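You operate a simulated robot arm through the tools that you are given. There is no shell and no other tool.

Carry out the task below with a simulated robot arm. There is one attempt and no reset: what you move stays moved.

Task
Raise the cart leaf, prop it and stand both mugs from the top on it.
Fine: slide the leaf prop fully out before you load the leaf. Set down upright: green mug, cream mug.
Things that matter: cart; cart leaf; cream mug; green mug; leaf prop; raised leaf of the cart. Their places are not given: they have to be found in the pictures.

It is judged by the outcome, as a careful person would: the job done as asked, and still so three seconds after it is handed in. It fails if anything else is knocked over, pushed out of place, dropped, spilled or broken.

Robot
A 7-joint arm with a two-finger parallel gripper, fixed in place. Base frame: the origin is on the floor under the middle of its stand, x ahead of it, y to its left, z up. Units: m, rad, N and s.
With the tool pointing down near the work surface it reaches from about 0.4 to 0.76 m from the base axis. Its first joint turns from -2.496 to 2.496 rad. Payload 3 kg.
The TCP is the grasp point between the finger pads, 0.03 m short of the fingertips. In the tool frame z runs along the fingers and y along their closing line. Largest opening 0.11 m; finger width 0.02, thickness 0.01; the body of the gripper, 0.048 by 0.112 m, starts 0.055 m behind the TCP.
Orientation is that of the tool frame in the base frame, as a unit quaternion [w, x, y, z]. With the fingers straight down and closing along the base's y, the tool's x points along the base's -x, its y along +y and its z along -z.

Tools
- The arm moves only by the tool play_rows. Its argument "deltas" is a list of rows, each an object of numbers (a shift or turn left out is 0, a gripper value left out holds the last): "x", "y", "z": the shift along the base's x, y, z in units of 20 mm (1.0 is 20 mm); "rx", "ry", "rz": the turn, a rotation vector about the base's x, y, z in units of 6 degrees (1.0 is 6 degrees). In form: [{"x": .., "y": .., "z": .., "rx": .., "ry": .., "rz": ..}, ...]. A call has 1 to 20 rows; each row shifts and turns the commanded pose from where the row before left it. "hand" is the closure, from 0 (fully open) to 1 (shut), set as the call begins (left out, the last holds). A call with a number of a shift or a turn outside -1 to 1 is refused whole. Each row takes 0.2 s and may step no farther than 0.05 m and 0.15 rad from the row before; otherwise, or with a gripper value out of range, the whole call is refused. Where a pose cannot be reached the arm comes as near as it can. A force on the tool above 90 N (or 10 N above the force at the start of the call, whichever is more), or a blocked arm, ends the call early, and 0.2 s more pass. The fingers move at their own pace (about 0.108 m/s each) and stop on an object; they squeeze with about 43 N. The grip force told is the motor's: it shows also when the fingers shut on nothing. Time passes only in rows, and 0.2 s behind the last, so rows that do not move let the fingers close. The reply holds the time, the measured pose of the TCP, the force on the tool along the base axes, the opening and the grip force, in the units named above and with some noise, with the torque about the TCP (base axes, N m) and any sound that the robot's microphone picked up.
- Cameras (640 x 400 px; columns grow to the right, rows downward): "scene" is fixed at [0.2124, 0.5046, 1.4781]; the picture's right is [-0.75, -0.67, 0.00], its down [-0.28, 0.32, -0.90] and it looks along [0.60, -0.68, -0.43] (base axes); focal length 335 px, centre (320, 200). "wrist" rides on the gripper at [0.072, 0.017, -0.103] in the tool frame; the picture's right is [-0.23, 0.97, 0.00], its down [-0.76, -0.18, -0.62] and it looks along [-0.61, -0.14, 0.78] (tool axes); focal length 222 px, centre (320, 200).
- capture(camera): a new picture of that camera. The clock stands still meanwhile.
- move_column(by): slides the trunk up (or, below 0, down) by that many m; the arm rides with it, the base frame stays. It gives what a move gives, with no picture.
- probe_pixels(camera, pixels): there is no depth. For up to 12 entries [column, row, z] of the newest picture of that camera ("zoom" is the newest enlarged one), the place [x, y] in the base frame at which the ray of that pixel passes the height z, good to about 0.003 m, but the place of the scene camera against the robot may be out by one fixed shift of up to 0.018 m in any direction. The clock stands still meanwhile.
- close_up(camera, box): a new picture of the part [left, top, right, bottom] of that camera's present view, enlarged. The clock stands still meanwhile.
- sign_off(): hands the job in; it is judged then, once.

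Open the gripper and draw the arm clear of the work before you hand the job in, unless the task says otherwise.

The tools are called after ">>>" as name(argument=value, ...) on one line, values as JSON. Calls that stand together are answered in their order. play_rows: Moves the arm, as the interface text tells. Its arguments: {"type":"object","properties":{"deltas":{"type":"array","items":{"type":"object","properties":{"x":{"type":"number"},"y":{"type":"number"},"z":{"type":"number"},"rx":{"type":"number"},"ry":{"type":"number"},"rz":{"type":"number"}}}},"hand":{"type":"number"}},"required":["deltas"]} The other tools are called the same way: move_column (by) moves the trunk up or down; capture (camera) takes a picture; probe_pixels (camera, pixels) gives the place at which the rays of pixels pass given heights; close_up (camera, box) takes an enlarged picture of a part of a camera's view; sign_off () hands the job in.

At the start:

```text
clock: 0.0
eef_pos: [0.6899, -0.3212, 1.1664]
tool_rot: [0.0, 0.0, 1.0, 0.0]
force: [0.1, 0.7, -0.3]
moment: [-0.01, -0.03, 0.01]
width: 0.1099
grasp_force: 0.0
trunk travel left (down, up): [-0.713, 0.177]
```

scene: 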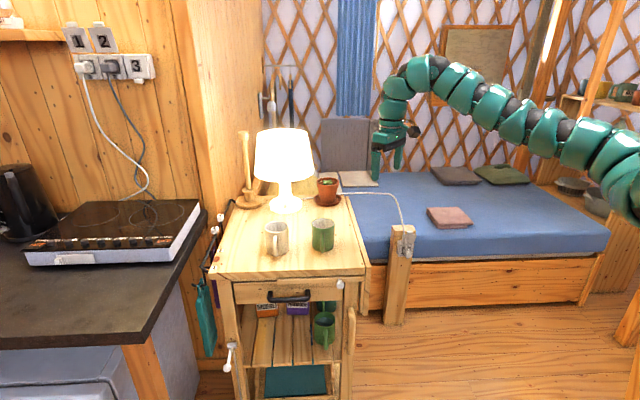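
wrist: 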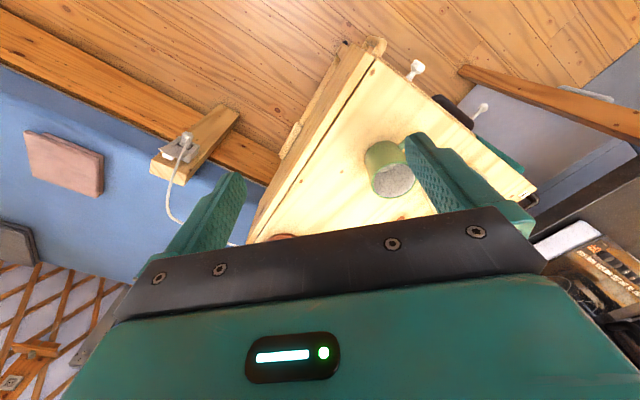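

The scene shows the cart with a cream mug near (277,238) and a green mug near (323,235) on top; a folded leaf seems to hang on the right side near (350,350). I take enlarged views to find the leaf and the prop.

>>> close_up(camera="scene", box=[190, 180, 430, 400])

>>> close_up(camera="scene", box=[300, 260, 400, 400])

>>> close_up(camera="wrist", box=[220, 20, 560, 250])

```text
1.82 times, centred on (310, 290) of scene
```

zoom: 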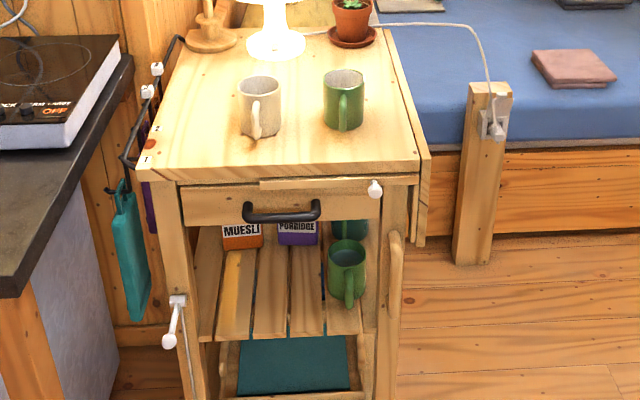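

```text
2.86 times, centred on (350, 330) of scene
```

zoom: 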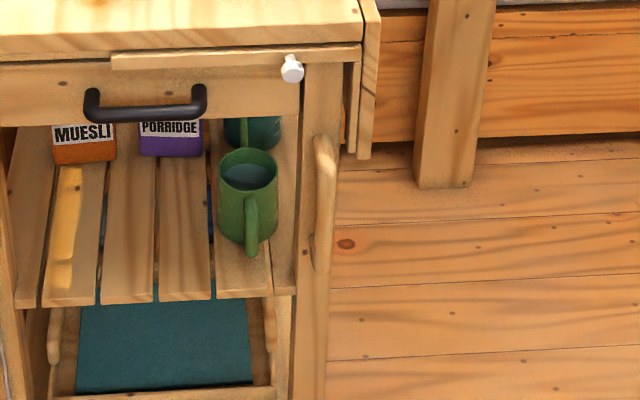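

```text
1.74 times, centred on (390, 135) of wrist
```

zoom: 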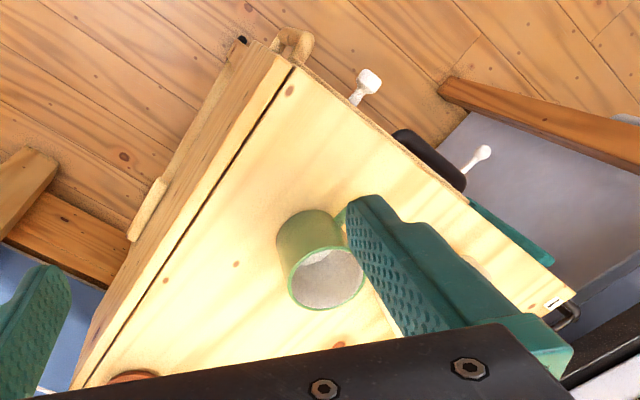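

The cart's top corners show in both cameras: scene about (366,267)/(212,268), wrist about (374,58)/(536,187). I probe them at several heights to find the height of the top.

>>> probe_pixels(camera="scene", pixels=[[365, 268, 0.8], [365, 268, 0.85], [365, 268, 0.9], [365, 268, 0.95], [210, 272, 0.85], [210, 272, 0.9], [277, 255, 0.9], [323, 250, 0.9]])

>>> capture(camera="wrist")

```text
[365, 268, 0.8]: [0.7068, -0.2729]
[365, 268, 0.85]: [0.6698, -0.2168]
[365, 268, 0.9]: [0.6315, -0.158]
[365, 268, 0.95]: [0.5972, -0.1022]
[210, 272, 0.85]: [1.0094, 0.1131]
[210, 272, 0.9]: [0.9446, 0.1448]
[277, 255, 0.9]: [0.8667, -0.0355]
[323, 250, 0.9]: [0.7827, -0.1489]
```

```text
taken
```

wrist: 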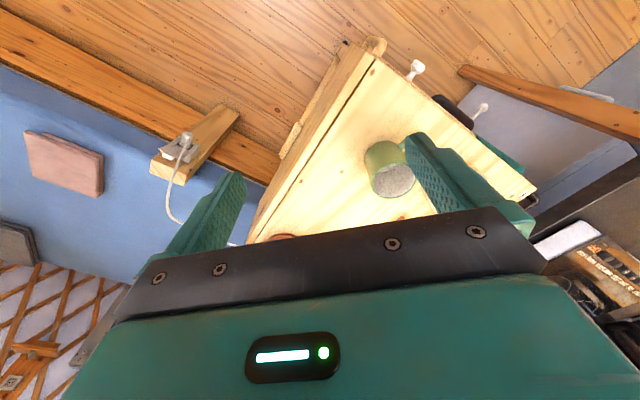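

>>> probe_pixels(camera="wrist", pixels=[[374, 57, 0.8], [374, 57, 0.85], [374, 57, 0.9], [374, 57, 0.95], [537, 187, 0.85], [537, 187, 0.9], [390, 175, 0.95], [250, 240, 0.85], [250, 240, 0.9], [415, 68, 0.85], [415, 68, 0.8]])

```text
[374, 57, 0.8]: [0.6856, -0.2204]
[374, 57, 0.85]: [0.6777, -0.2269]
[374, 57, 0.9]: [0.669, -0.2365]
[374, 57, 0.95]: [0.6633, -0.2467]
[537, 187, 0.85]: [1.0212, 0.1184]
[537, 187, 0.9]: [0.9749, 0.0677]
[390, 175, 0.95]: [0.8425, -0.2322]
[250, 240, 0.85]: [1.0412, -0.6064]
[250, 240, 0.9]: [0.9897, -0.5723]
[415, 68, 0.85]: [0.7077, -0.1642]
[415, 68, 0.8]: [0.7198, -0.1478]
```

Matching both views puts the cart top at about z=0.84-0.85, its front-right corner near (0.68,-0.23) and front-left near (1.02,0.12), so the leaf hangs on the side facing (-x,-y). I move the arm outward and turn it by 45° to look at that side with the wrist camera.

>>> play_rows(deltas=[{"x": -1, "y": -0.4, "z": -0.5, "rz": 0.625}, {"x": -1, "y": -0.4, "z": -0.5, "rz": 0.625}, {"x": -1, "y": -0.4, "z": -0.5, "rz": 0.625}, {"x": -1, "y": -0.4, "z": -0.5, "rz": 0.625}, {"x": -1, "y": -0.4, "z": -0.5, "rz": 0.625}, {"x": -1, "y": -0.4, "z": -0.5, "rz": 0.625}, {"x": -1, "y": -0.4, "z": -0.5, "rz": 0.625}, {"x": -1, "y": -0.4, "z": -0.5, "rz": 0.625}, {"x": -1, "y": -0.4, "z": -0.5, "rz": 0.625}, {"x": -1, "y": -0.4, "z": -0.5, "rz": 0.625}, {"x": -1, "y": -0.4, "z": -0.5, "rz": 0.625}, {"x": -1, "y": -0.4, "z": -0.5, "rz": 0.625}])

>>> capture(camera="wrist")

>>> capture(camera="scene")

```text
clock: 2.6
eef_pos: [0.6694, -0.3281, 1.1576]
tool_rot: [0.0, -0.033, 0.999, 0.001]
force: [-0.1, -0.6, -0.4]
moment: [0.0, 0.01, 0.0]
width: 0.11
grasp_force: 0.0
out of reach, approached as far as the arm can: row 2, 3, 4, 5, 6, 7, 8, 9, 10, 11, 12
trunk travel left (down, up): [-0.713, 0.177]
```

```text
taken
```

wrist: 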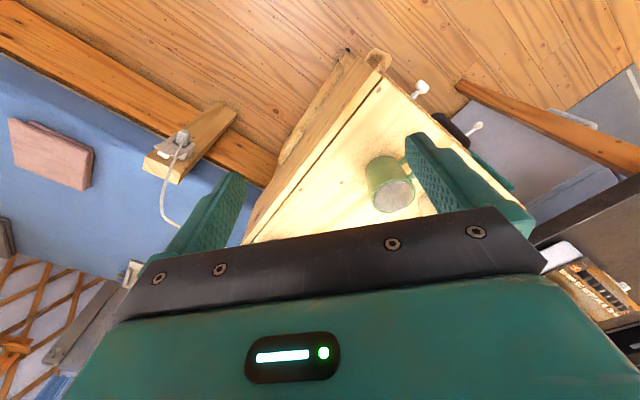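

```text
taken
```

scene: 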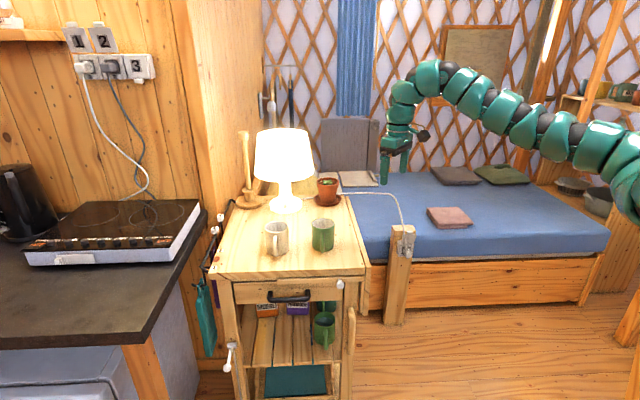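

The arm stopped after the first row (pose (0.669,-0.328,1.158)), so something in that combined move was out of reach. I test a pure turn first to see which component is limited.

>>> play_rows(deltas=[{"rz": -0.6}, {"rz": -0.6}])

```text
clock: 3.2
eef_pos: [0.6697, -0.3302, 1.1579]
tool_rot: [0.0, 0.031, 1.0, 0.0]
force: [0.5, -0.6, -0.5]
moment: [0.02, 0.02, 0.02]
width: 0.1102
grasp_force: 0.1
trunk travel left (down, up): [-0.713, 0.177]
```

The commanded pose restarted from the reached one, and the -rz turn works. Now I test pure shifts: inward and down.

>>> play_rows(deltas=[{"x": -1}, {"x": -1}, {"x": -1}, {"y": -0.5}])

>>> play_rows(deltas=[{"z": -1}, {"z": -1}])

```text
clock: 4.2
eef_pos: [0.6644, -0.3426, 1.1603]
tool_rot: [0.0, 0.03, 1.0, 0.001]
force: [0.6, 0.4, 0.3]
moment: [0.03, 0.03, 0.0]
width: 0.1099
grasp_force: 0.1
out of reach, approached as far as the arm can: row 1, 2, 3
trunk travel left (down, up): [-0.713, 0.177]
```

```text
clock: 4.8
eef_pos: [0.6657, -0.3451, 1.1537]
tool_rot: [0.0, 0.032, 0.999, 0.001]
force: [0.5, 0.0, 0.4]
moment: [0.01, -0.03, 0.03]
width: 0.11
grasp_force: 0.1
out of reach, approached as far as the arm can: row 1, 2
trunk travel left (down, up): [-0.713, 0.177]
```

Inward and downward shifts are refused at this arm posture, so a joint is near its limit. I try upward and sideways shifts to learn which way is free.

>>> play_rows(deltas=[{"z": 1}, {"z": 1}])

>>> play_rows(deltas=[{"y": -1}, {"y": -1}, {"y": -1}])

>>> play_rows(deltas=[{"x": -1}, {"x": -1}])

```text
clock: 5.4
eef_pos: [0.6762, -0.3467, 1.1698]
tool_rot: [0.001, 0.029, 1.0, 0.0]
force: [0.4, 0.7, -0.6]
moment: [0.0, 0.0, -0.02]
width: 0.11
grasp_force: 0.1
out of reach, approached as far as the arm can: row 1, 2
trunk travel left (down, up): [-0.713, 0.177]
```

```text
clock: 6.2
eef_pos: [0.6772, -0.4101, 1.1689]
tool_rot: [0.0, 0.03, 1.0, 0.0]
force: [-0.6, -0.7, 0.4]
moment: [-0.02, -0.01, 0.0]
width: 0.1099
grasp_force: 0.1
trunk travel left (down, up): [-0.713, 0.177]
```

```text
clock: 6.8
eef_pos: [0.6382, -0.4146, 1.1643]
tool_rot: [0.001, 0.029, 1.0, 0.001]
force: [-0.1, 0.2, 0.2]
moment: [0.0, 0.0, 0.03]
width: 0.1099
grasp_force: 0.1
out of reach, approached as far as the arm can: row 2
trunk travel left (down, up): [-0.713, 0.177]
```

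At (0.638,-0.415) the inward shift stopped again at a radius of about 0.76 m. I try moving slightly outward (-y) and then straight down, away from the cart.

>>> play_rows(deltas=[{"y": -1}, {"z": -1}, {"z": -1}, {"z": -1}])

>>> play_rows(deltas=[{"x": -1}, {"x": -1}])

```text
clock: 7.8
eef_pos: [0.6404, -0.4349, 1.1246]
tool_rot: [0.0, 0.031, 1.0, 0.0]
force: [0.6, -0.3, -0.4]
moment: [0.0, -0.06, 0.0]
width: 0.1101
grasp_force: 0.0
out of reach, approached as far as the arm can: row 4
trunk travel left (down, up): [-0.713, 0.177]
```

```text
clock: 8.4
eef_pos: [0.6406, -0.4344, 1.1249]
tool_rot: [0.001, 0.031, 1.0, 0.0]
force: [0.2, 1.2, 0.3]
moment: [0.01, -0.01, -0.01]
width: 0.1103
grasp_force: 0.0
out of reach, approached as far as the arm can: row 1, 2
trunk travel left (down, up): [-0.713, 0.177]
```

The lower limit moves outward as I go down. I look closely at the arm posture in the scene view to understand the joint configuration.

>>> close_up(camera="scene", box=[350, 30, 640, 230])

>>> close_up(camera="scene", box=[540, 100, 640, 400])

```text
2.00 times, centred on (495, 130) of scene
```

zoom: 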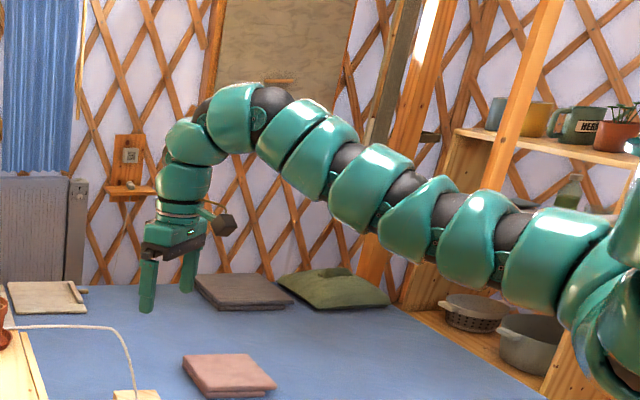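

```text
1.33 times, centred on (590, 250) of scene
```

zoom: 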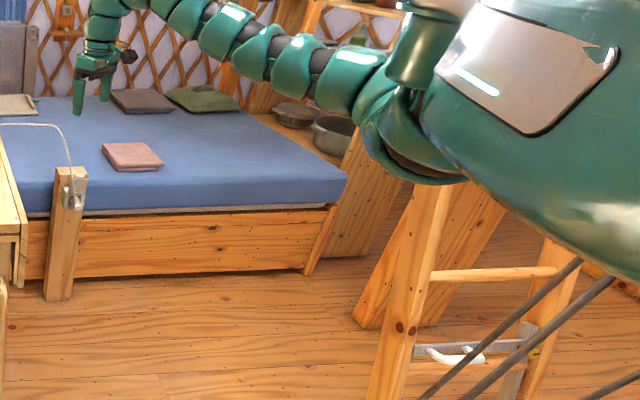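

The arm is nearly stretched and slopes up from a lower shoulder, with the wrist bent sharply down. I try going up and then inward to see whether a higher pose relative to the trunk frees it.

>>> play_rows(deltas=[{"z": 1}, {"z": 1}, {"z": 1}, {"z": 1}, {"z": 1}])

>>> play_rows(deltas=[{"x": -1}, {"x": -1}, {"x": -1}])

```text
clock: 9.6
eef_pos: [0.6582, -0.4448, 1.1785]
tool_rot: [0.001, 0.031, 1.0, 0.0]
force: [0.8, -0.1, 0.5]
moment: [-0.01, -0.01, -0.02]
width: 0.1101
grasp_force: 0.1
out of reach, approached as far as the arm can: row 3, 4, 5
trunk travel left (down, up): [-0.713, 0.177]
```

```text
clock: 10.4
eef_pos: [0.6193, -0.4494, 1.1632]
tool_rot: [0.0, 0.03, 1.0, 0.001]
force: [0.1, -0.4, -0.6]
moment: [0.02, 0.02, -0.02]
width: 0.1103
grasp_force: 0.0
out of reach, approached as far as the arm can: row 1, 2, 3
trunk travel left (down, up): [-0.713, 0.177]
```

Tool-down poses here seem to be limited by wrist bend. I tilt the fingers outward (about the axis across the radial direction) by about 30° to relieve the wrist and see if that's reachable.

>>> play_rows(deltas=[{"rx": -0.588, "ry": -0.809}, {"rx": -0.588, "ry": -0.809}, {"rx": -0.588, "ry": -0.809}, {"rx": -0.588, "ry": -0.809}, {"rx": -0.588, "ry": -0.809}])

>>> capture(camera="scene")

```text
clock: 11.6
eef_pos: [0.6194, -0.4495, 1.163]
tool_rot: [0.0, 0.03, 1.0, 0.001]
force: [0.6, 0.3, 0.2]
moment: [-0.03, 0.0, 0.0]
width: 0.11
grasp_force: 0.0
out of reach, approached as far as the arm can: row 1, 2, 3, 4, 5
trunk travel left (down, up): [-0.713, 0.177]
```

```text
taken
```

scene: 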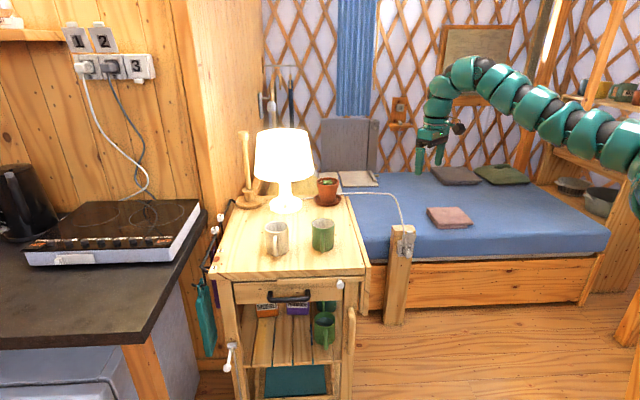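

Tilting outward with the TCP fixed moves the wrist inward, which is refused. I tilt while moving outward so that the wrist stays about in place.

>>> play_rows(deltas=[{"x": 0.9, "y": -0.65, "z": 0.1, "rx": -0.588, "ry": -0.809}, {"x": 0.9, "y": -0.65, "z": 0.2, "rx": -0.588, "ry": -0.809}, {"x": 0.9, "y": -0.65, "z": 0.3, "rx": -0.588, "ry": -0.809}])

>>> play_rows(deltas=[{"x": -0.9, "y": 0.65}, {"x": -0.9, "y": 0.65}, {"x": -0.9, "y": 0.65}])

```text
clock: 12.4
eef_pos: [0.6577, -0.5217, 1.1753]
tool_rot: [0.13, 0.03, 0.987, -0.088]
force: [-1.4, -0.7, 0.1]
moment: [0.04, -0.01, -0.03]
width: 0.11
grasp_force: 0.0
out of reach, approached as far as the arm can: row 1, 2
trunk travel left (down, up): [-0.713, 0.177]
```

```text
clock: 13.2
eef_pos: [0.6599, -0.5206, 1.1728]
tool_rot: [0.129, 0.03, 0.987, -0.088]
force: [-0.6, 0.5, 0.8]
moment: [0.03, 0.01, 0.01]
width: 0.1097
grasp_force: 0.0
out of reach, approached as far as the arm can: row 1, 2, 3
trunk travel left (down, up): [-0.713, 0.177]
```

Even at this tilt inward motion is refused, so inward freedom must be found elsewhere. I undo the tilt while going outward and downward in the free space beside the cart to explore the widening reachable zone.

>>> play_rows(deltas=[{"rx": 0.588, "ry": 0.809, "x": 0.4, "y": -0.3}, {"rx": 0.588, "ry": 0.809, "x": 0.4, "y": -0.3}, {"rx": 0.588, "ry": 0.809, "x": 0.4, "y": -0.3}, {"z": -1}, {"z": -1}, {"z": -1}, {"z": -1}])

>>> play_rows(deltas=[{"z": -1}, {"z": -1}, {"z": -1}, {"z": -1}])

```text
clock: 14.8
eef_pos: [0.6843, -0.5391, 1.0952]
tool_rot: [0.0, 0.03, 1.0, 0.001]
force: [0.9, 0.6, 0.1]
moment: [0.02, 0.0, -0.03]
width: 0.1102
grasp_force: 0.1
trunk travel left (down, up): [-0.713, 0.177]
```

```text
clock: 15.8
eef_pos: [0.683, -0.5379, 1.0159]
tool_rot: [-0.001, 0.03, 1.0, 0.001]
force: [0.4, -0.3, -0.4]
moment: [-0.03, -0.01, -0.04]
width: 0.1098
grasp_force: 0.0
trunk travel left (down, up): [-0.713, 0.177]
```

At radius 0.87 m the arm goes down freely to z=1.016. I test inward from here.

>>> play_rows(deltas=[{"x": -0.8, "y": 0.6}, {"x": -0.8, "y": 0.6}, {"x": -0.8, "y": 0.6}, {"x": -0.8, "y": 0.6}])

>>> capture(camera="scene")

```text
clock: 16.8
eef_pos: [0.6249, -0.4943, 1.0161]
tool_rot: [-0.002, 0.029, 1.0, 0.001]
force: [0.3, 0.7, -0.4]
moment: [-0.01, -0.04, -0.05]
width: 0.1098
grasp_force: 0.1
out of reach, approached as far as the arm can: row 4
trunk travel left (down, up): [-0.713, 0.177]
```

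```text
taken
```

scene: 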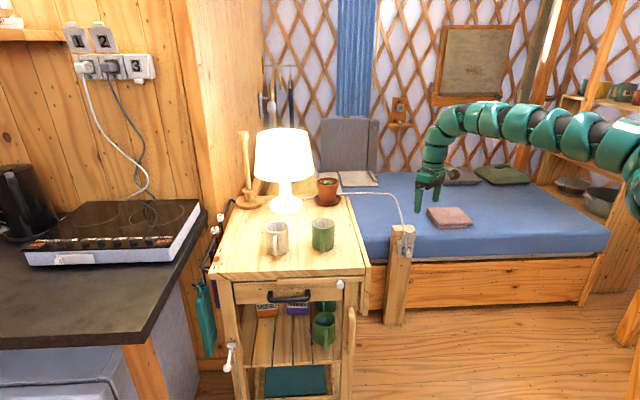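

Inner limit here is r≈0.80. The tool's yaw is still along base x while the arm's azimuth is -38°, so I turn the tool to align with the arm's radial direction and then retry inward.

>>> play_rows(deltas=[{"rz": -1}, {"rz": -1}, {"rz": -1}, {"rz": -1}, {"rz": -1}, {"rz": -1}])

>>> play_rows(deltas=[{"x": -0.8, "y": 0.6}, {"x": -0.8, "y": 0.6}, {"x": -0.8, "y": 0.6}, {"x": -0.8, "y": 0.6}])

```text
clock: 18.2
eef_pos: [0.6251, -0.4958, 1.0157]
tool_rot: [0.001, 0.338, 0.941, 0.001]
force: [-0.9, -0.1, 0.1]
moment: [0.01, -0.01, 0.01]
width: 0.11
grasp_force: 0.0
trunk travel left (down, up): [-0.713, 0.177]
```

```text
clock: 19.2
eef_pos: [0.6257, -0.4954, 1.0159]
tool_rot: [0.0, 0.336, 0.942, 0.002]
force: [0.2, 0.5, -0.1]
moment: [0.01, -0.01, -0.01]
width: 0.1101
grasp_force: 0.0
out of reach, approached as far as the arm can: row 1, 2, 3, 4
trunk travel left (down, up): [-0.713, 0.177]
```

Yaw does not matter. I test tilting the fingers inward (toward the base) with the TCP fixed.

>>> play_rows(deltas=[{"rx": 0.6, "ry": 0.8}, {"rx": 0.6, "ry": 0.8}, {"rx": 0.6, "ry": 0.8}])

>>> play_rows(deltas=[{"x": -0.8, "y": 0.6}, {"x": -0.8, "y": 0.6}, {"x": -0.8, "y": 0.6}, {"x": -0.8, "y": 0.6}])

```text
clock: 20.0
eef_pos: [0.6254, -0.4967, 1.0155]
tool_rot: [-0.149, 0.334, 0.93, 0.046]
force: [1.1, -0.5, 0.1]
moment: [0.05, -0.02, 0.0]
width: 0.1101
grasp_force: 0.1
trunk travel left (down, up): [-0.713, 0.177]
```

```text
clock: 21.0
eef_pos: [0.5626, -0.4486, 1.0155]
tool_rot: [-0.15, 0.333, 0.93, 0.048]
force: [-0.8, 0.0, 0.7]
moment: [-0.01, 0.01, 0.0]
width: 0.1101
grasp_force: 0.0
trunk travel left (down, up): [-0.713, 0.177]
```

With the fingers tilted 18° inward, the arm now moves inward freely (r=0.72). I continue inward to see how far this goes.

>>> play_rows(deltas=[{"x": -0.8, "y": 0.6}, {"x": -0.8, "y": 0.6}, {"x": -0.8, "y": 0.6}, {"x": -0.8, "y": 0.6}])

>>> capture(camera="scene")

>>> capture(camera="wrist")

```text
clock: 22.0
eef_pos: [0.5635, -0.4487, 1.0155]
tool_rot: [-0.15, 0.333, 0.93, 0.047]
force: [0.4, 0.0, 1.0]
moment: [0.01, 0.02, -0.03]
width: 0.1101
grasp_force: 0.1
out of reach, approached as far as the arm can: row 1, 2, 3, 4
trunk travel left (down, up): [-0.713, 0.177]
```

```text
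taken
```

scene: 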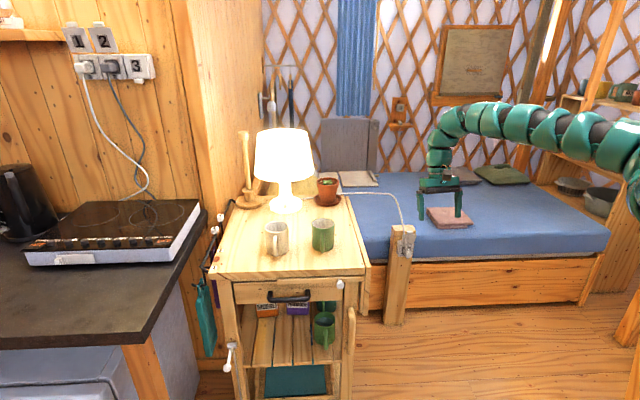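

```text
taken
```

wrist: 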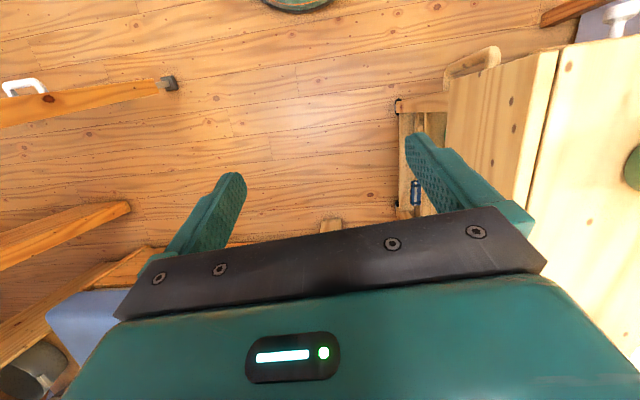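

The limit follows the wrist centre (about 0.25 m behind the TCP) at r≈0.80, so a proximal joint is limiting. I look at the arm's shape again to find the elbow.

>>> close_up(camera="scene", box=[400, 60, 640, 260])

```text
2.00 times, centred on (520, 160) of scene
```

zoom: 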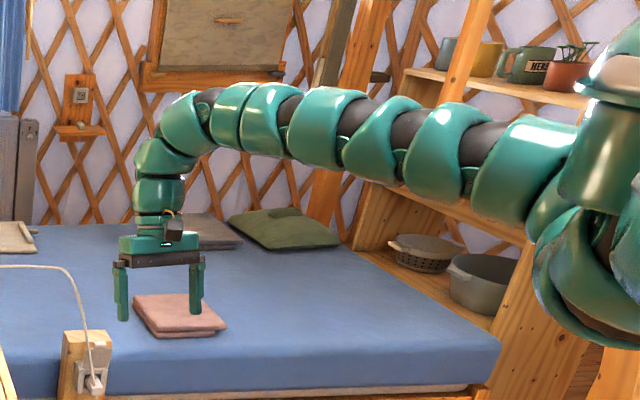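

The arm runs nearly straight and level at z≈1.3 out to the wrist. I test going lower from here (free floor space at (0.56,-0.45) beside the cart), to see how the inner limit changes with height.

>>> play_rows(deltas=[{"x": 0.3, "y": -0.22, "z": -1}, {"x": 0.3, "y": -0.22, "z": -1}, {"x": 0.1, "y": -0.1, "z": -1}, {"x": 0.1, "y": -0.1, "z": -1}, {"z": -1}])

>>> play_rows(deltas=[{"x": -0.8, "y": 0.6}, {"x": -0.8, "y": 0.6}, {"x": -0.8, "y": 0.6}])

```text
clock: 23.2
eef_pos: [0.5776, -0.461, 0.9144]
tool_rot: [-0.15, 0.333, 0.93, 0.047]
force: [0.4, 0.4, -0.4]
moment: [-0.02, 0.02, -0.02]
width: 0.1101
grasp_force: 0.1
trunk travel left (down, up): [-0.713, 0.177]
```

```text
clock: 24.0
eef_pos: [0.5445, -0.4329, 0.9087]
tool_rot: [-0.15, 0.333, 0.93, 0.047]
force: [-0.2, -0.3, -0.6]
moment: [-0.01, -0.02, -0.03]
width: 0.1102
grasp_force: 0.0
out of reach, approached as far as the arm can: row 3
trunk travel left (down, up): [-0.713, 0.177]
```

The limit at z=0.91 moved inward again (r=0.70), tracing a circle for the wrist centre, so going lower should open up closer positions. I go down further in the free space and retry inward.

>>> play_rows(deltas=[{"x": 0.2, "y": -0.2, "z": -1}, {"z": -1}, {"z": -1}, {"z": -1}, {"z": -1}, {"z": -1}])

>>> play_rows(deltas=[{"x": -0.8, "y": 0.6}, {"x": -0.8, "y": 0.6}, {"x": -0.8, "y": 0.6}, {"x": -0.8, "y": 0.6}, {"x": -0.8, "y": 0.6}, {"x": -0.8, "y": 0.6}])

>>> capture(camera="scene")

>>> capture(camera="wrist")

```text
clock: 25.4
eef_pos: [0.5481, -0.4375, 0.7886]
tool_rot: [-0.149, 0.334, 0.93, 0.046]
force: [0.0, -0.9, 0.5]
moment: [0.01, -0.02, 0.05]
width: 0.1099
grasp_force: 0.1
trunk travel left (down, up): [-0.713, 0.177]
```

```text
clock: 26.8
eef_pos: [0.475, -0.376, 0.7724]
tool_rot: [-0.151, 0.333, 0.929, 0.047]
force: [0.8, 0.5, -0.1]
moment: [0.01, 0.01, 0.0]
width: 0.11
grasp_force: 0.0
out of reach, approached as far as the arm can: row 5, 6
trunk travel left (down, up): [-0.713, 0.177]
```

```text
taken
```

scene: 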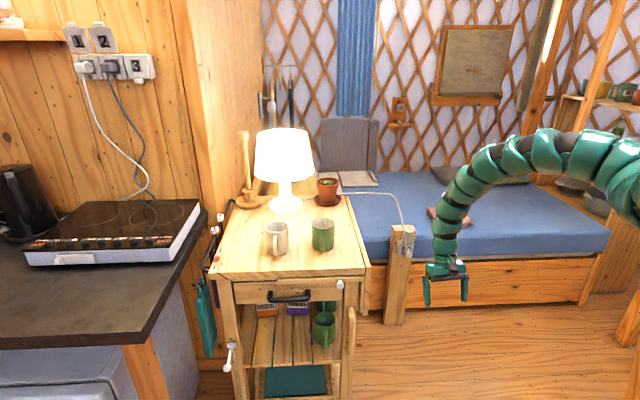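

```text
taken
```

wrist: 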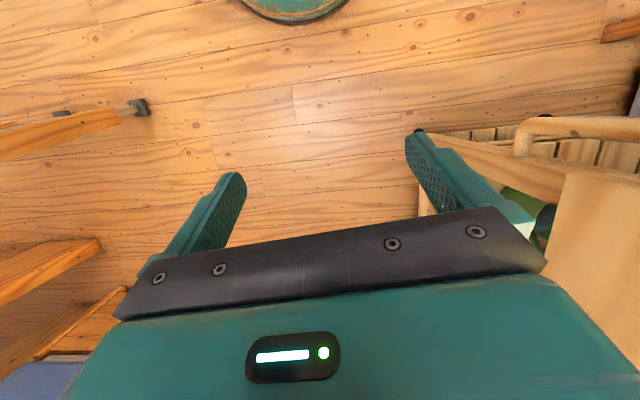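

The arm bends down at the elbow now, and closer positions are reachable when the TCP is lower relative to the trunk. So I raise the trunk fully, which should give more freedom near z≈0.95.

>>> move_column(by=0.177)

>>> play_rows(deltas=[{"rx": -0.6, "ry": -0.8}, {"rx": -0.6, "ry": -0.8}, {"rx": -0.6, "ry": -0.8}])

>>> play_rows(deltas=[{"rz": 1}, {"rz": 1}, {"rz": 1}, {"rz": 1}, {"rz": 1}, {"rz": 1}, {"rz": 1}, {"rz": 1}, {"rz": 1}, {"rz": 1}, {"rz": 1}, {"rz": 1}, {"rz": 1}, {"rz": 1}])

>>> capture(camera="wrist")

```text
clock: 28.8
eef_pos: [0.4727, -0.3769, 0.9505]
tool_rot: [-0.151, 0.333, 0.93, 0.047]
force: [-0.8, 0.2, 0.4]
moment: [0.03, 0.01, -0.04]
width: 0.1099
grasp_force: 0.0
trunk travel left (down, up): [-0.89, 0.0]
```

```text
clock: 29.6
eef_pos: [0.5277, -0.4072, 0.9171]
tool_rot: [-0.003, 0.336, 0.942, 0.001]
force: [0.6, -0.2, 0.3]
moment: [0.01, 0.01, 0.02]
width: 0.1098
grasp_force: 0.0
out of reach, approached as far as the arm can: row 1, 2, 3
trunk travel left (down, up): [-0.89, 0.0]
```

```text
clock: 32.6
eef_pos: [0.5271, -0.4076, 0.9167]
tool_rot: [-0.002, -0.38, 0.925, 0.001]
force: [0.0, 0.4, -0.8]
moment: [-0.06, 0.02, 0.03]
width: 0.11
grasp_force: 0.0
trunk travel left (down, up): [-0.89, 0.0]
```

```text
taken
```

wrist: 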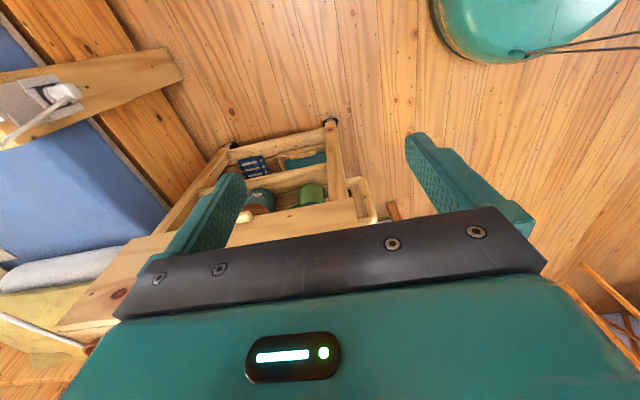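

The view now looks at the leaf side. I enlarge the part with the leaf and the cart legs.

>>> close_up(camera="wrist", box=[40, 100, 440, 350])

```text
1.60 times, centred on (240, 225) of wrist
```

zoom: 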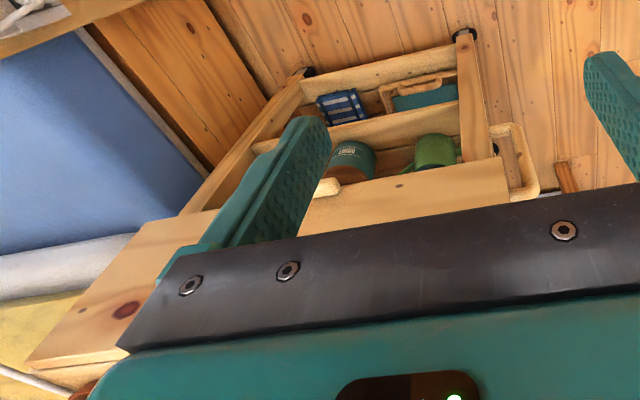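

A small light wooden tab shows at the leaf's lower edge near wrist pixel (243,217). The lower edge runs from about (165,234) to (356,200). I probe these at plausible heights.

>>> probe_pixels(camera="wrist", pixels=[[243, 217, 0.62], [243, 217, 0.66], [243, 217, 0.7], [356, 200, 0.62], [356, 200, 0.66], [356, 200, 0.7], [165, 234, 0.66], [165, 234, 0.7], [56, 328, 0.85], [56, 328, 0.8]])

```text
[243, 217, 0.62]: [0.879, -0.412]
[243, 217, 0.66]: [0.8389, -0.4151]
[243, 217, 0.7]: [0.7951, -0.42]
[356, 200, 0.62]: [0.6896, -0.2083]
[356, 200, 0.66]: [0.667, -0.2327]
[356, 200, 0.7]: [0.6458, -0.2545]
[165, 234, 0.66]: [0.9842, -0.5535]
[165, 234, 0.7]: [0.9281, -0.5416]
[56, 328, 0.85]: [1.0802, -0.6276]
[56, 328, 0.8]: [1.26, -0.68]
```

The leaf's lower edge is at z≈0.65-0.66, running from about (0.667,-0.233) to (0.98,-0.55), hinged at the cart edge. I tilt the tool 45° toward the cart so the wrist camera looks nearly level at the leaf.

>>> play_rows(deltas=[{"rx": 0.66, "ry": -0.66, "z": -0.5}, {"rx": 0.66, "ry": -0.66, "z": -0.5}, {"rx": 0.66, "ry": -0.66, "z": -0.5}, {"rx": 0.66, "ry": -0.66, "z": -0.5}, {"rx": 0.66, "ry": -0.66, "z": -0.5}, {"rx": 0.66, "ry": -0.66, "z": -0.5}, {"rx": 0.66, "ry": -0.66}, {"rx": 0.66, "ry": -0.66}])

>>> capture(camera="wrist")

```text
clock: 34.4
eef_pos: [0.5268, -0.4074, 0.8575]
tool_rot: [0.351, -0.351, 0.856, 0.147]
force: [-0.4, 0.9, -0.8]
moment: [-0.03, 0.02, -0.01]
width: 0.11
grasp_force: 0.1
trunk travel left (down, up): [-0.89, 0.0]
```

```text
taken
```

wrist: 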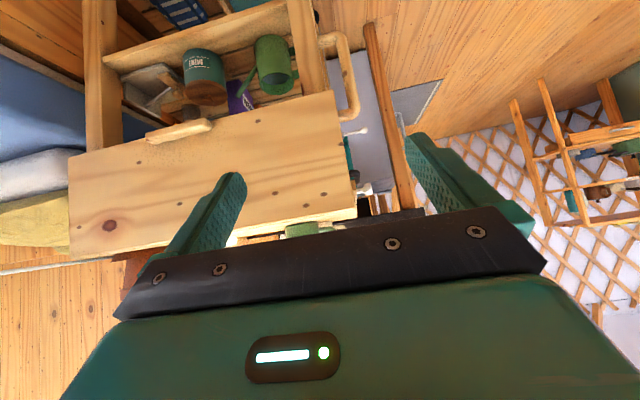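

Now the leaf shows fully: lower edge from (70,155) to (335,92), with a light tab at (180,130). I enlarge the tab area and the knob area near (365,188).

>>> close_up(camera="wrist", box=[60, 60, 260, 185])

>>> close_up(camera="wrist", box=[270, 90, 430, 220])

```text
3.20 times, centred on (160, 122) of wrist
```

zoom: 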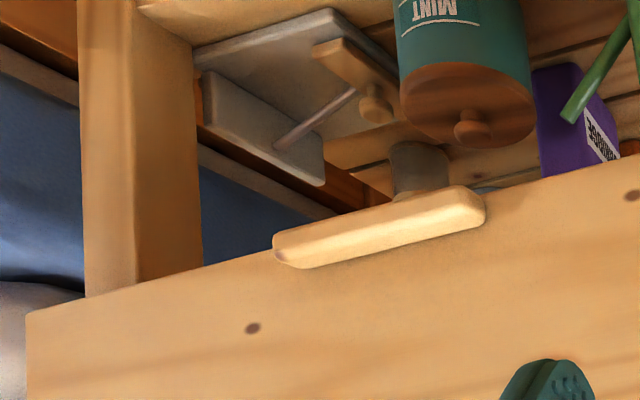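

```text
3.08 times, centred on (350, 155) of wrist
```

zoom: 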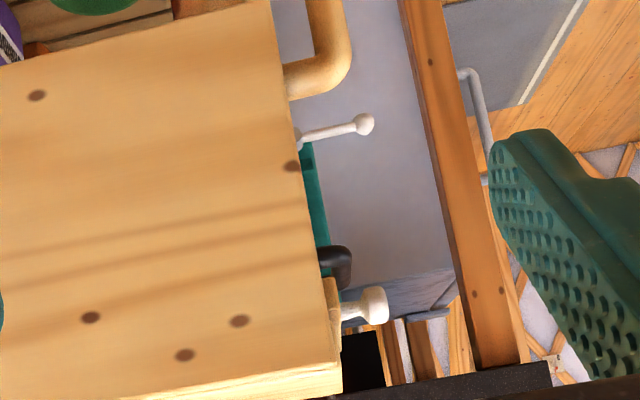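

The tab is a lip bar on the leaf's lower edge, and the prop's white knob sticks out at the front at wrist pixel (368,189), stem toward the front. I probe key points in this view at several heights for triangulation.

>>> probe_pixels(camera="wrist", pixels=[[179, 130, 0.64], [179, 130, 0.66], [368, 189, 0.78], [368, 189, 0.82], [334, 91, 0.64], [334, 91, 0.66], [357, 216, 0.83], [357, 216, 0.85], [70, 156, 0.65], [70, 156, 0.67], [145, 139, 0.65], [211, 121, 0.65]])

```text
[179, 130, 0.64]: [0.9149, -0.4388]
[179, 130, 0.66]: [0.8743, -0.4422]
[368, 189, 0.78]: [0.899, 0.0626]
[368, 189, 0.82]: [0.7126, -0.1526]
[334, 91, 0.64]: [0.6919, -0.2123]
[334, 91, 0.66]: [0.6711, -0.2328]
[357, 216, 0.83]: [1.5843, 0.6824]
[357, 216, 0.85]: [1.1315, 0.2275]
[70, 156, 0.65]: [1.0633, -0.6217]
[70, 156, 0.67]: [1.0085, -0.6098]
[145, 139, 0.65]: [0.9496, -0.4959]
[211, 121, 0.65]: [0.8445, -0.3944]
```

Triangulated: leaf lower front corner ≈(0.664,-0.237,0.667), prop knob ≈(0.713,-0.154,0.82), lip on the leaf's lower edge roughly u≈0.87-1.0 (x≈0.83-0.93). I lower the trunk by 0.2 m to get a lower, closer look at the lip; the gripper is well clear outward of the leaf.

>>> move_column(by=-0.2)

>>> play_rows(deltas=[{"x": 0.7, "y": -0.9, "z": 0.6}, {"x": 0.7, "y": -0.9, "z": 0.6}, {"x": 0.7, "y": -0.9, "z": 0.6}, {"x": 0.7, "y": -0.9, "z": 0.6}, {"x": 0.7, "y": -0.9, "z": 0.6}, {"x": 0.7, "y": -0.9, "z": 0.6}])

>>> capture(camera="wrist")

>>> capture(camera="scene")

```text
clock: 36.5
eef_pos: [0.527, -0.4061, 0.6574]
tool_rot: [0.351, -0.351, 0.855, 0.148]
force: [0.6, -0.6, -1.1]
moment: [0.01, -0.03, 0.02]
width: 0.1099
grasp_force: 0.0
trunk travel left (down, up): [-0.69, 0.2]
```

```text
clock: 37.9
eef_pos: [0.6084, -0.5167, 0.7298]
tool_rot: [0.35, -0.351, 0.856, 0.147]
force: [-0.1, 0.1, -0.5]
moment: [0.0, -0.03, 0.0]
width: 0.1098
grasp_force: 0.1
trunk travel left (down, up): [-0.69, 0.2]
```

```text
taken
```

wrist: 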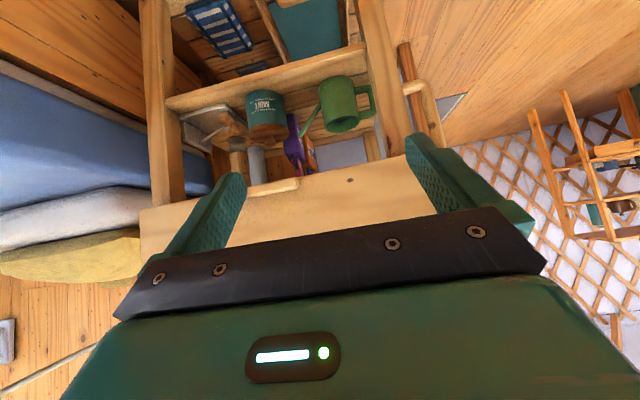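

```text
taken
```

scene: 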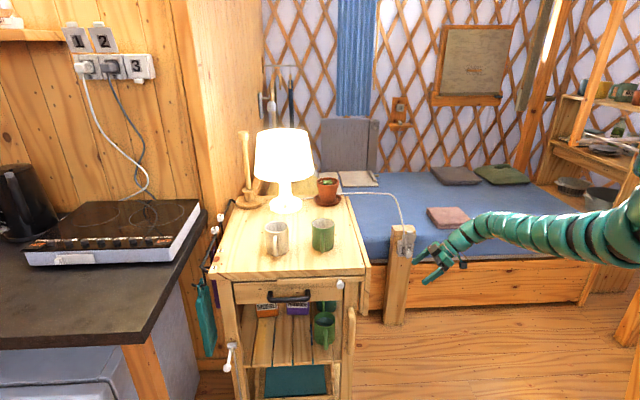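

The lip's near end shows at wrist pixel (298,183). I enlarge it.

>>> close_up(camera="wrist", box=[200, 140, 420, 240])

>>> probe_pixels(camera="wrist", pixels=[[298, 180, 0.64], [298, 180, 0.66], [410, 155, 0.65], [410, 155, 0.67], [140, 210, 0.65], [140, 210, 0.67]])

```text
2.91 times, centred on (310, 190) of wrist
```

zoom: 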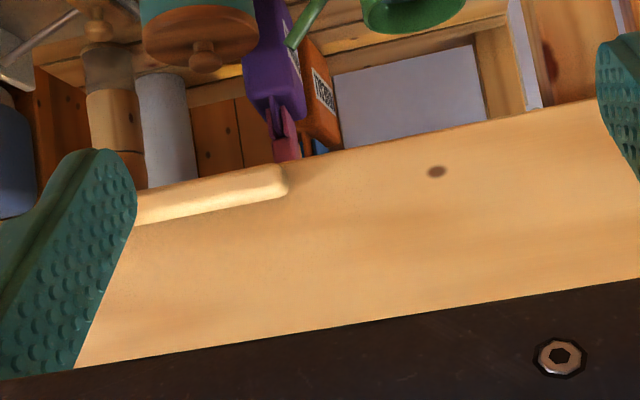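

```text
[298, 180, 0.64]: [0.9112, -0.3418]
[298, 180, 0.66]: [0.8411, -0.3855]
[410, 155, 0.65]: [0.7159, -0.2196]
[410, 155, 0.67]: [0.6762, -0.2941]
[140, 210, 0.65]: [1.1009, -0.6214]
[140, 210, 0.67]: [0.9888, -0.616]
```

The lip is at z≈0.664-0.685 on the leaf's outer face at its lower edge, front end near (0.82,-0.40). I will pinch it with the fingers closing vertically and swing the leaf up, so I lower the trunk by 0.31 m first to bring the shoulder to a suitable height.

>>> move_column(by=-0.31)

>>> play_rows(deltas=[{"z": 1}, {"z": 1}, {"z": 1}, {"z": 1}, {"z": 1}, {"z": 1}, {"z": 1}, {"z": 1}, {"z": 1}, {"z": 1}, {"z": 1}, {"z": 1}])

>>> play_rows(deltas=[{"rx": 0.66, "ry": -0.66}, {"rx": 0.66, "ry": -0.66}, {"rx": 0.66, "ry": -0.66}, {"rx": 0.66, "ry": -0.66}, {"rx": 0.66, "ry": -0.66}, {"rx": 0.66, "ry": -0.66}, {"rx": 0.66, "ry": -0.66}, {"rx": 0.66, "ry": -0.66}])

```text
clock: 41.0
eef_pos: [0.6093, -0.5135, 0.4191]
tool_rot: [0.35, -0.351, 0.856, 0.147]
force: [0.3, 0.4, -0.4]
moment: [0.02, -0.01, 0.02]
width: 0.11
grasp_force: 0.1
trunk travel left (down, up): [-0.38, 0.51]
```

```text
clock: 43.6
eef_pos: [0.6096, -0.5131, 0.658]
tool_rot: [0.35, -0.351, 0.856, 0.147]
force: [0.3, 0.6, 0.7]
moment: [0.01, -0.01, -0.02]
width: 0.1098
grasp_force: 0.1
trunk travel left (down, up): [-0.38, 0.51]
```

```text
clock: 45.4
eef_pos: [0.61, -0.5143, 0.6587]
tool_rot: [0.65, -0.27, 0.657, 0.272]
force: [0.1, -0.2, 0.0]
moment: [-0.03, 0.0, 0.0]
width: 0.11
grasp_force: 0.0
trunk travel left (down, up): [-0.38, 0.51]
```

The tool now points level at the leaf along (0.71,0.71,0). I roll it 90° about that axis so the fingers close vertically.

>>> play_rows(deltas=[{"rx": 0.964, "ry": 0.964}, {"rx": 0.964, "ry": 0.964}, {"rx": 0.964, "ry": 0.964}, {"rx": 0.964, "ry": 0.964}, {"rx": 0.964, "ry": 0.964}, {"rx": 0.964, "ry": 0.964}, {"rx": 0.964, "ry": 0.964}, {"rx": 0.964, "ry": 0.964}, {"rx": 0.964, "ry": 0.964}, {"rx": 0.964, "ry": 0.964}, {"rx": 0.964, "ry": 0.964}])

>>> capture(camera="wrist")

>>> capture(camera="scene")

```text
clock: 47.8
eef_pos: [0.6094, -0.5142, 0.6605]
tool_rot: [0.266, 0.27, 0.652, 0.657]
force: [-0.2, 0.2, 0.7]
moment: [0.02, 0.02, 0.05]
width: 0.1099
grasp_force: 0.0
trunk travel left (down, up): [-0.38, 0.51]
```

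```text
taken
```

wrist: 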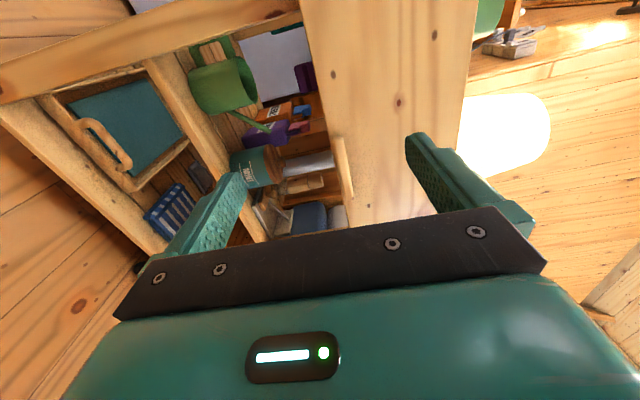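

```text
taken
```

scene: 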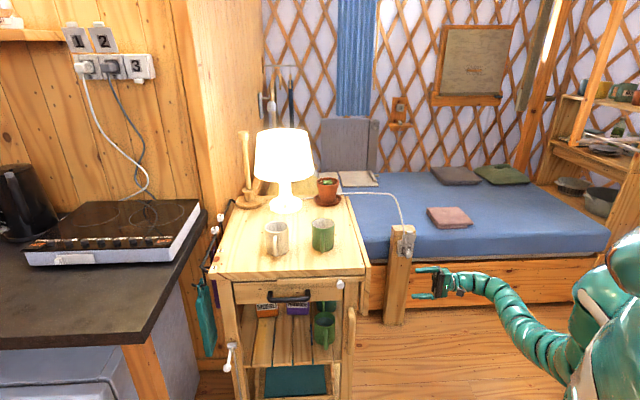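

The lip is seen at wrist pixels (333-355, 135-195), world-up being image-right. I yaw the tool 25° toward the back to keep the wrist within reach and move toward a pre-grasp point in front of the lip.

>>> play_rows(deltas=[{"rz": -1, "x": 0.7, "y": -0.1, "z": 0.2}, {"rz": -1, "x": 0.7, "y": -0.1, "z": 0.2}, {"rz": -1, "x": 0.7, "y": -0.1, "z": 0.2}, {"rz": -1, "x": 0.7, "y": -0.1, "z": 0.2}, {"rz": -0.17, "x": 0.7, "y": 0}])

>>> capture(camera="wrist")

```text
clock: 49.0
eef_pos: [0.6799, -0.5219, 0.6768]
tool_rot: [0.402, 0.405, 0.579, 0.582]
force: [-0.8, 0.7, 0.1]
moment: [0.02, 0.0, -0.02]
width: 0.1101
grasp_force: 0.0
trunk travel left (down, up): [-0.38, 0.51]
```

```text
taken
```

wrist: 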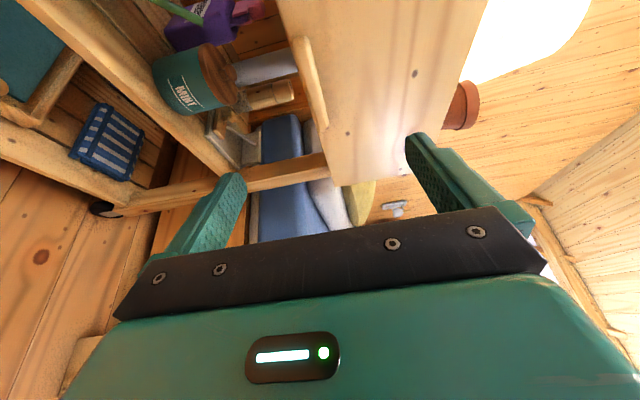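

The lip appears from (297,40) to (325,125). I enlarge it for exact edges.

>>> close_up(camera="wrist", box=[240, 20, 400, 140])

```text
3.33 times, centred on (320, 80) of wrist
```

zoom: 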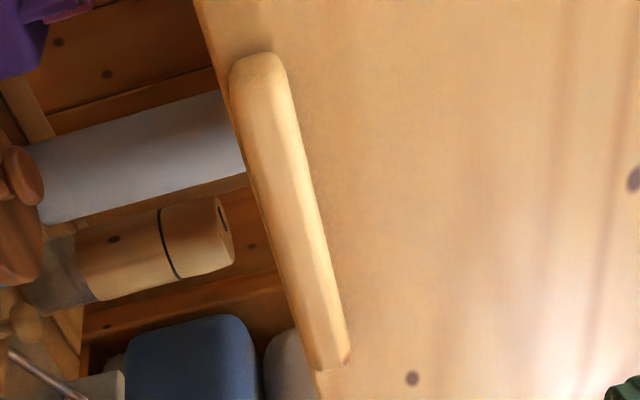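

The lip spans about (0.814,-0.404) to (0.902,-0.492) at z≈0.673. I approach with the open fingers straddling it, stopping short to check.

>>> play_rows(deltas=[{"x": 0.929, "y": 0.644}, {"x": 0.929, "y": 0.644}, {"x": 0.929, "y": 0.644}, {"x": 0.929, "y": 0.644}, {"x": 0.929, "y": 0.644}])

>>> capture(camera="wrist")

>>> close_up(camera="scene", box=[320, 240, 480, 360])

```text
clock: 50.2
eef_pos: [0.7722, -0.4552, 0.6754]
tool_rot: [0.401, 0.404, 0.58, 0.583]
force: [0.1, 0.1, -0.1]
moment: [0.02, 0.01, 0.02]
width: 0.1101
grasp_force: 0.0
trunk travel left (down, up): [-0.38, 0.51]
```

```text
taken
```

wrist: 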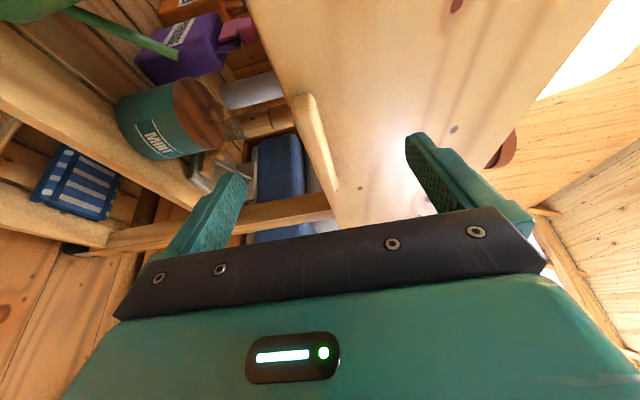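

```text
3.33 times, centred on (400, 300) of scene
```

zoom: 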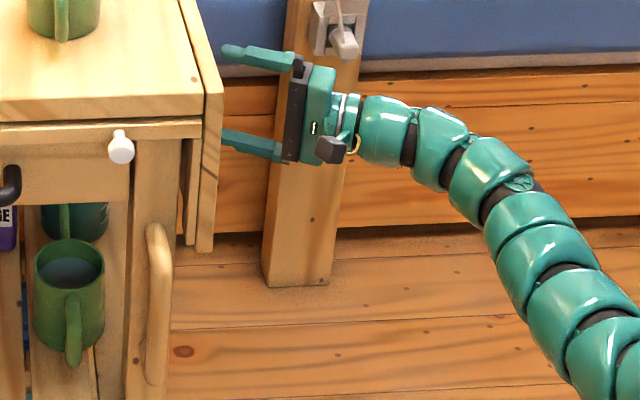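

Both views agree: the lip is centred near x+y=0.41, z=0.672. I advance the last 4.5 cm.

>>> play_rows(deltas=[{"x": 0.63, "y": 0.39, "z": -0.04}, {"x": 0.63, "y": 0.39, "z": -0.04}, {"x": 0.63, "y": 0.39, "z": -0.04}])

>>> capture(camera="wrist")

```text
clock: 51.0
eef_pos: [0.8105, -0.4336, 0.6724]
tool_rot: [0.402, 0.404, 0.579, 0.583]
force: [-0.7, -0.2, 0.5]
moment: [0.02, -0.02, -0.01]
width: 0.1099
grasp_force: 0.0
trunk travel left (down, up): [-0.38, 0.51]
```

```text
taken
```

wrist: 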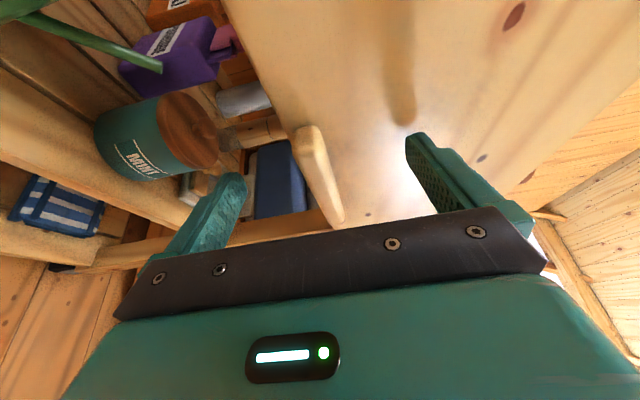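

The lip sits between the fingers at about (320,160), no contact force yet. I close the hand.

>>> play_rows(deltas=[{}, {}, {}, {}, {}], hand=1)

>>> capture(camera="wrist")

```text
clock: 52.2
eef_pos: [0.8103, -0.4334, 0.6712]
tool_rot: [0.4, 0.406, 0.58, 0.582]
force: [-10.0, 3.9, -14.2]
moment: [-0.81, -0.26, -0.4]
width: 0.0179
grasp_force: 45.2
trunk travel left (down, up): [-0.38, 0.51]
```

```text
taken
```

wrist: 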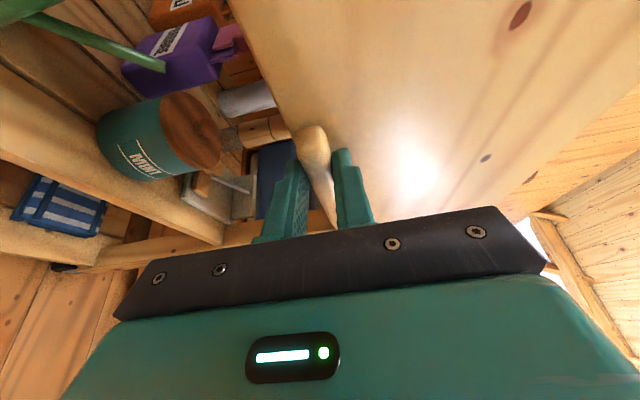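

The lip is gripped (width 0.018 m, grip 45 N). I begin the swing about the hinge (taken at v=0.319, z=0.833): 18° first, then check the forces.

>>> play_rows(deltas=[{"x": -0.587, "y": -0.587, "z": 0.32, "rx": -0.707, "ry": 0.707}, {"x": -0.562, "y": -0.562, "z": 0.405, "rx": -0.707, "ry": 0.707}, {"x": -0.53, "y": -0.53, "z": 0.485, "rx": -0.707, "ry": 0.707}])

>>> capture(camera="wrist")

>>> close_up(camera="scene", box=[300, 220, 480, 360])

```text
clock: 53.0
eef_pos: [0.7751, -0.4681, 0.6937]
tool_rot: [0.378, 0.421, 0.681, 0.466]
force: [-2.5, -4.1, -13.8]
moment: [-0.33, -0.82, 0.69]
width: 0.0178
grasp_force: 44.7
trunk travel left (down, up): [-0.38, 0.51]
```

```text
taken
```

wrist: 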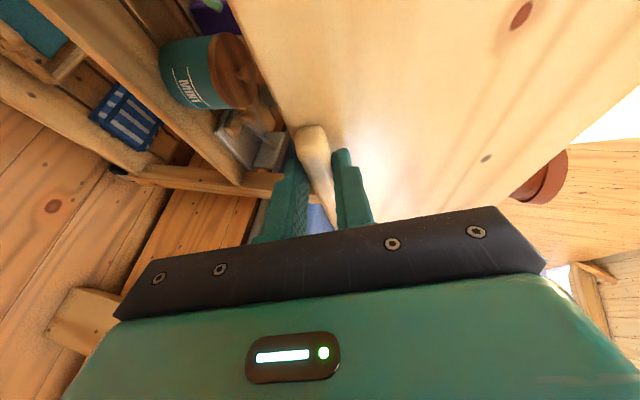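

```text
2.86 times, centred on (390, 290) of scene
```

zoom: 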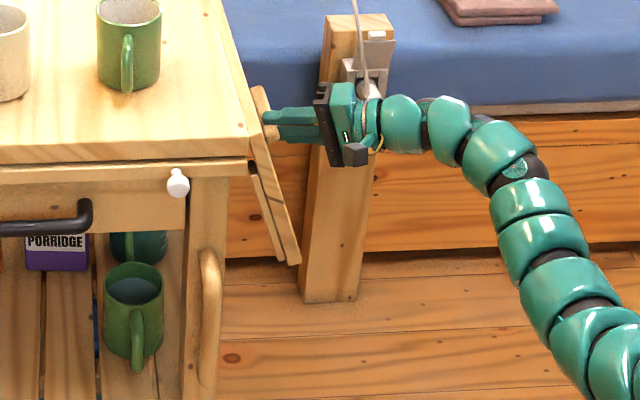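

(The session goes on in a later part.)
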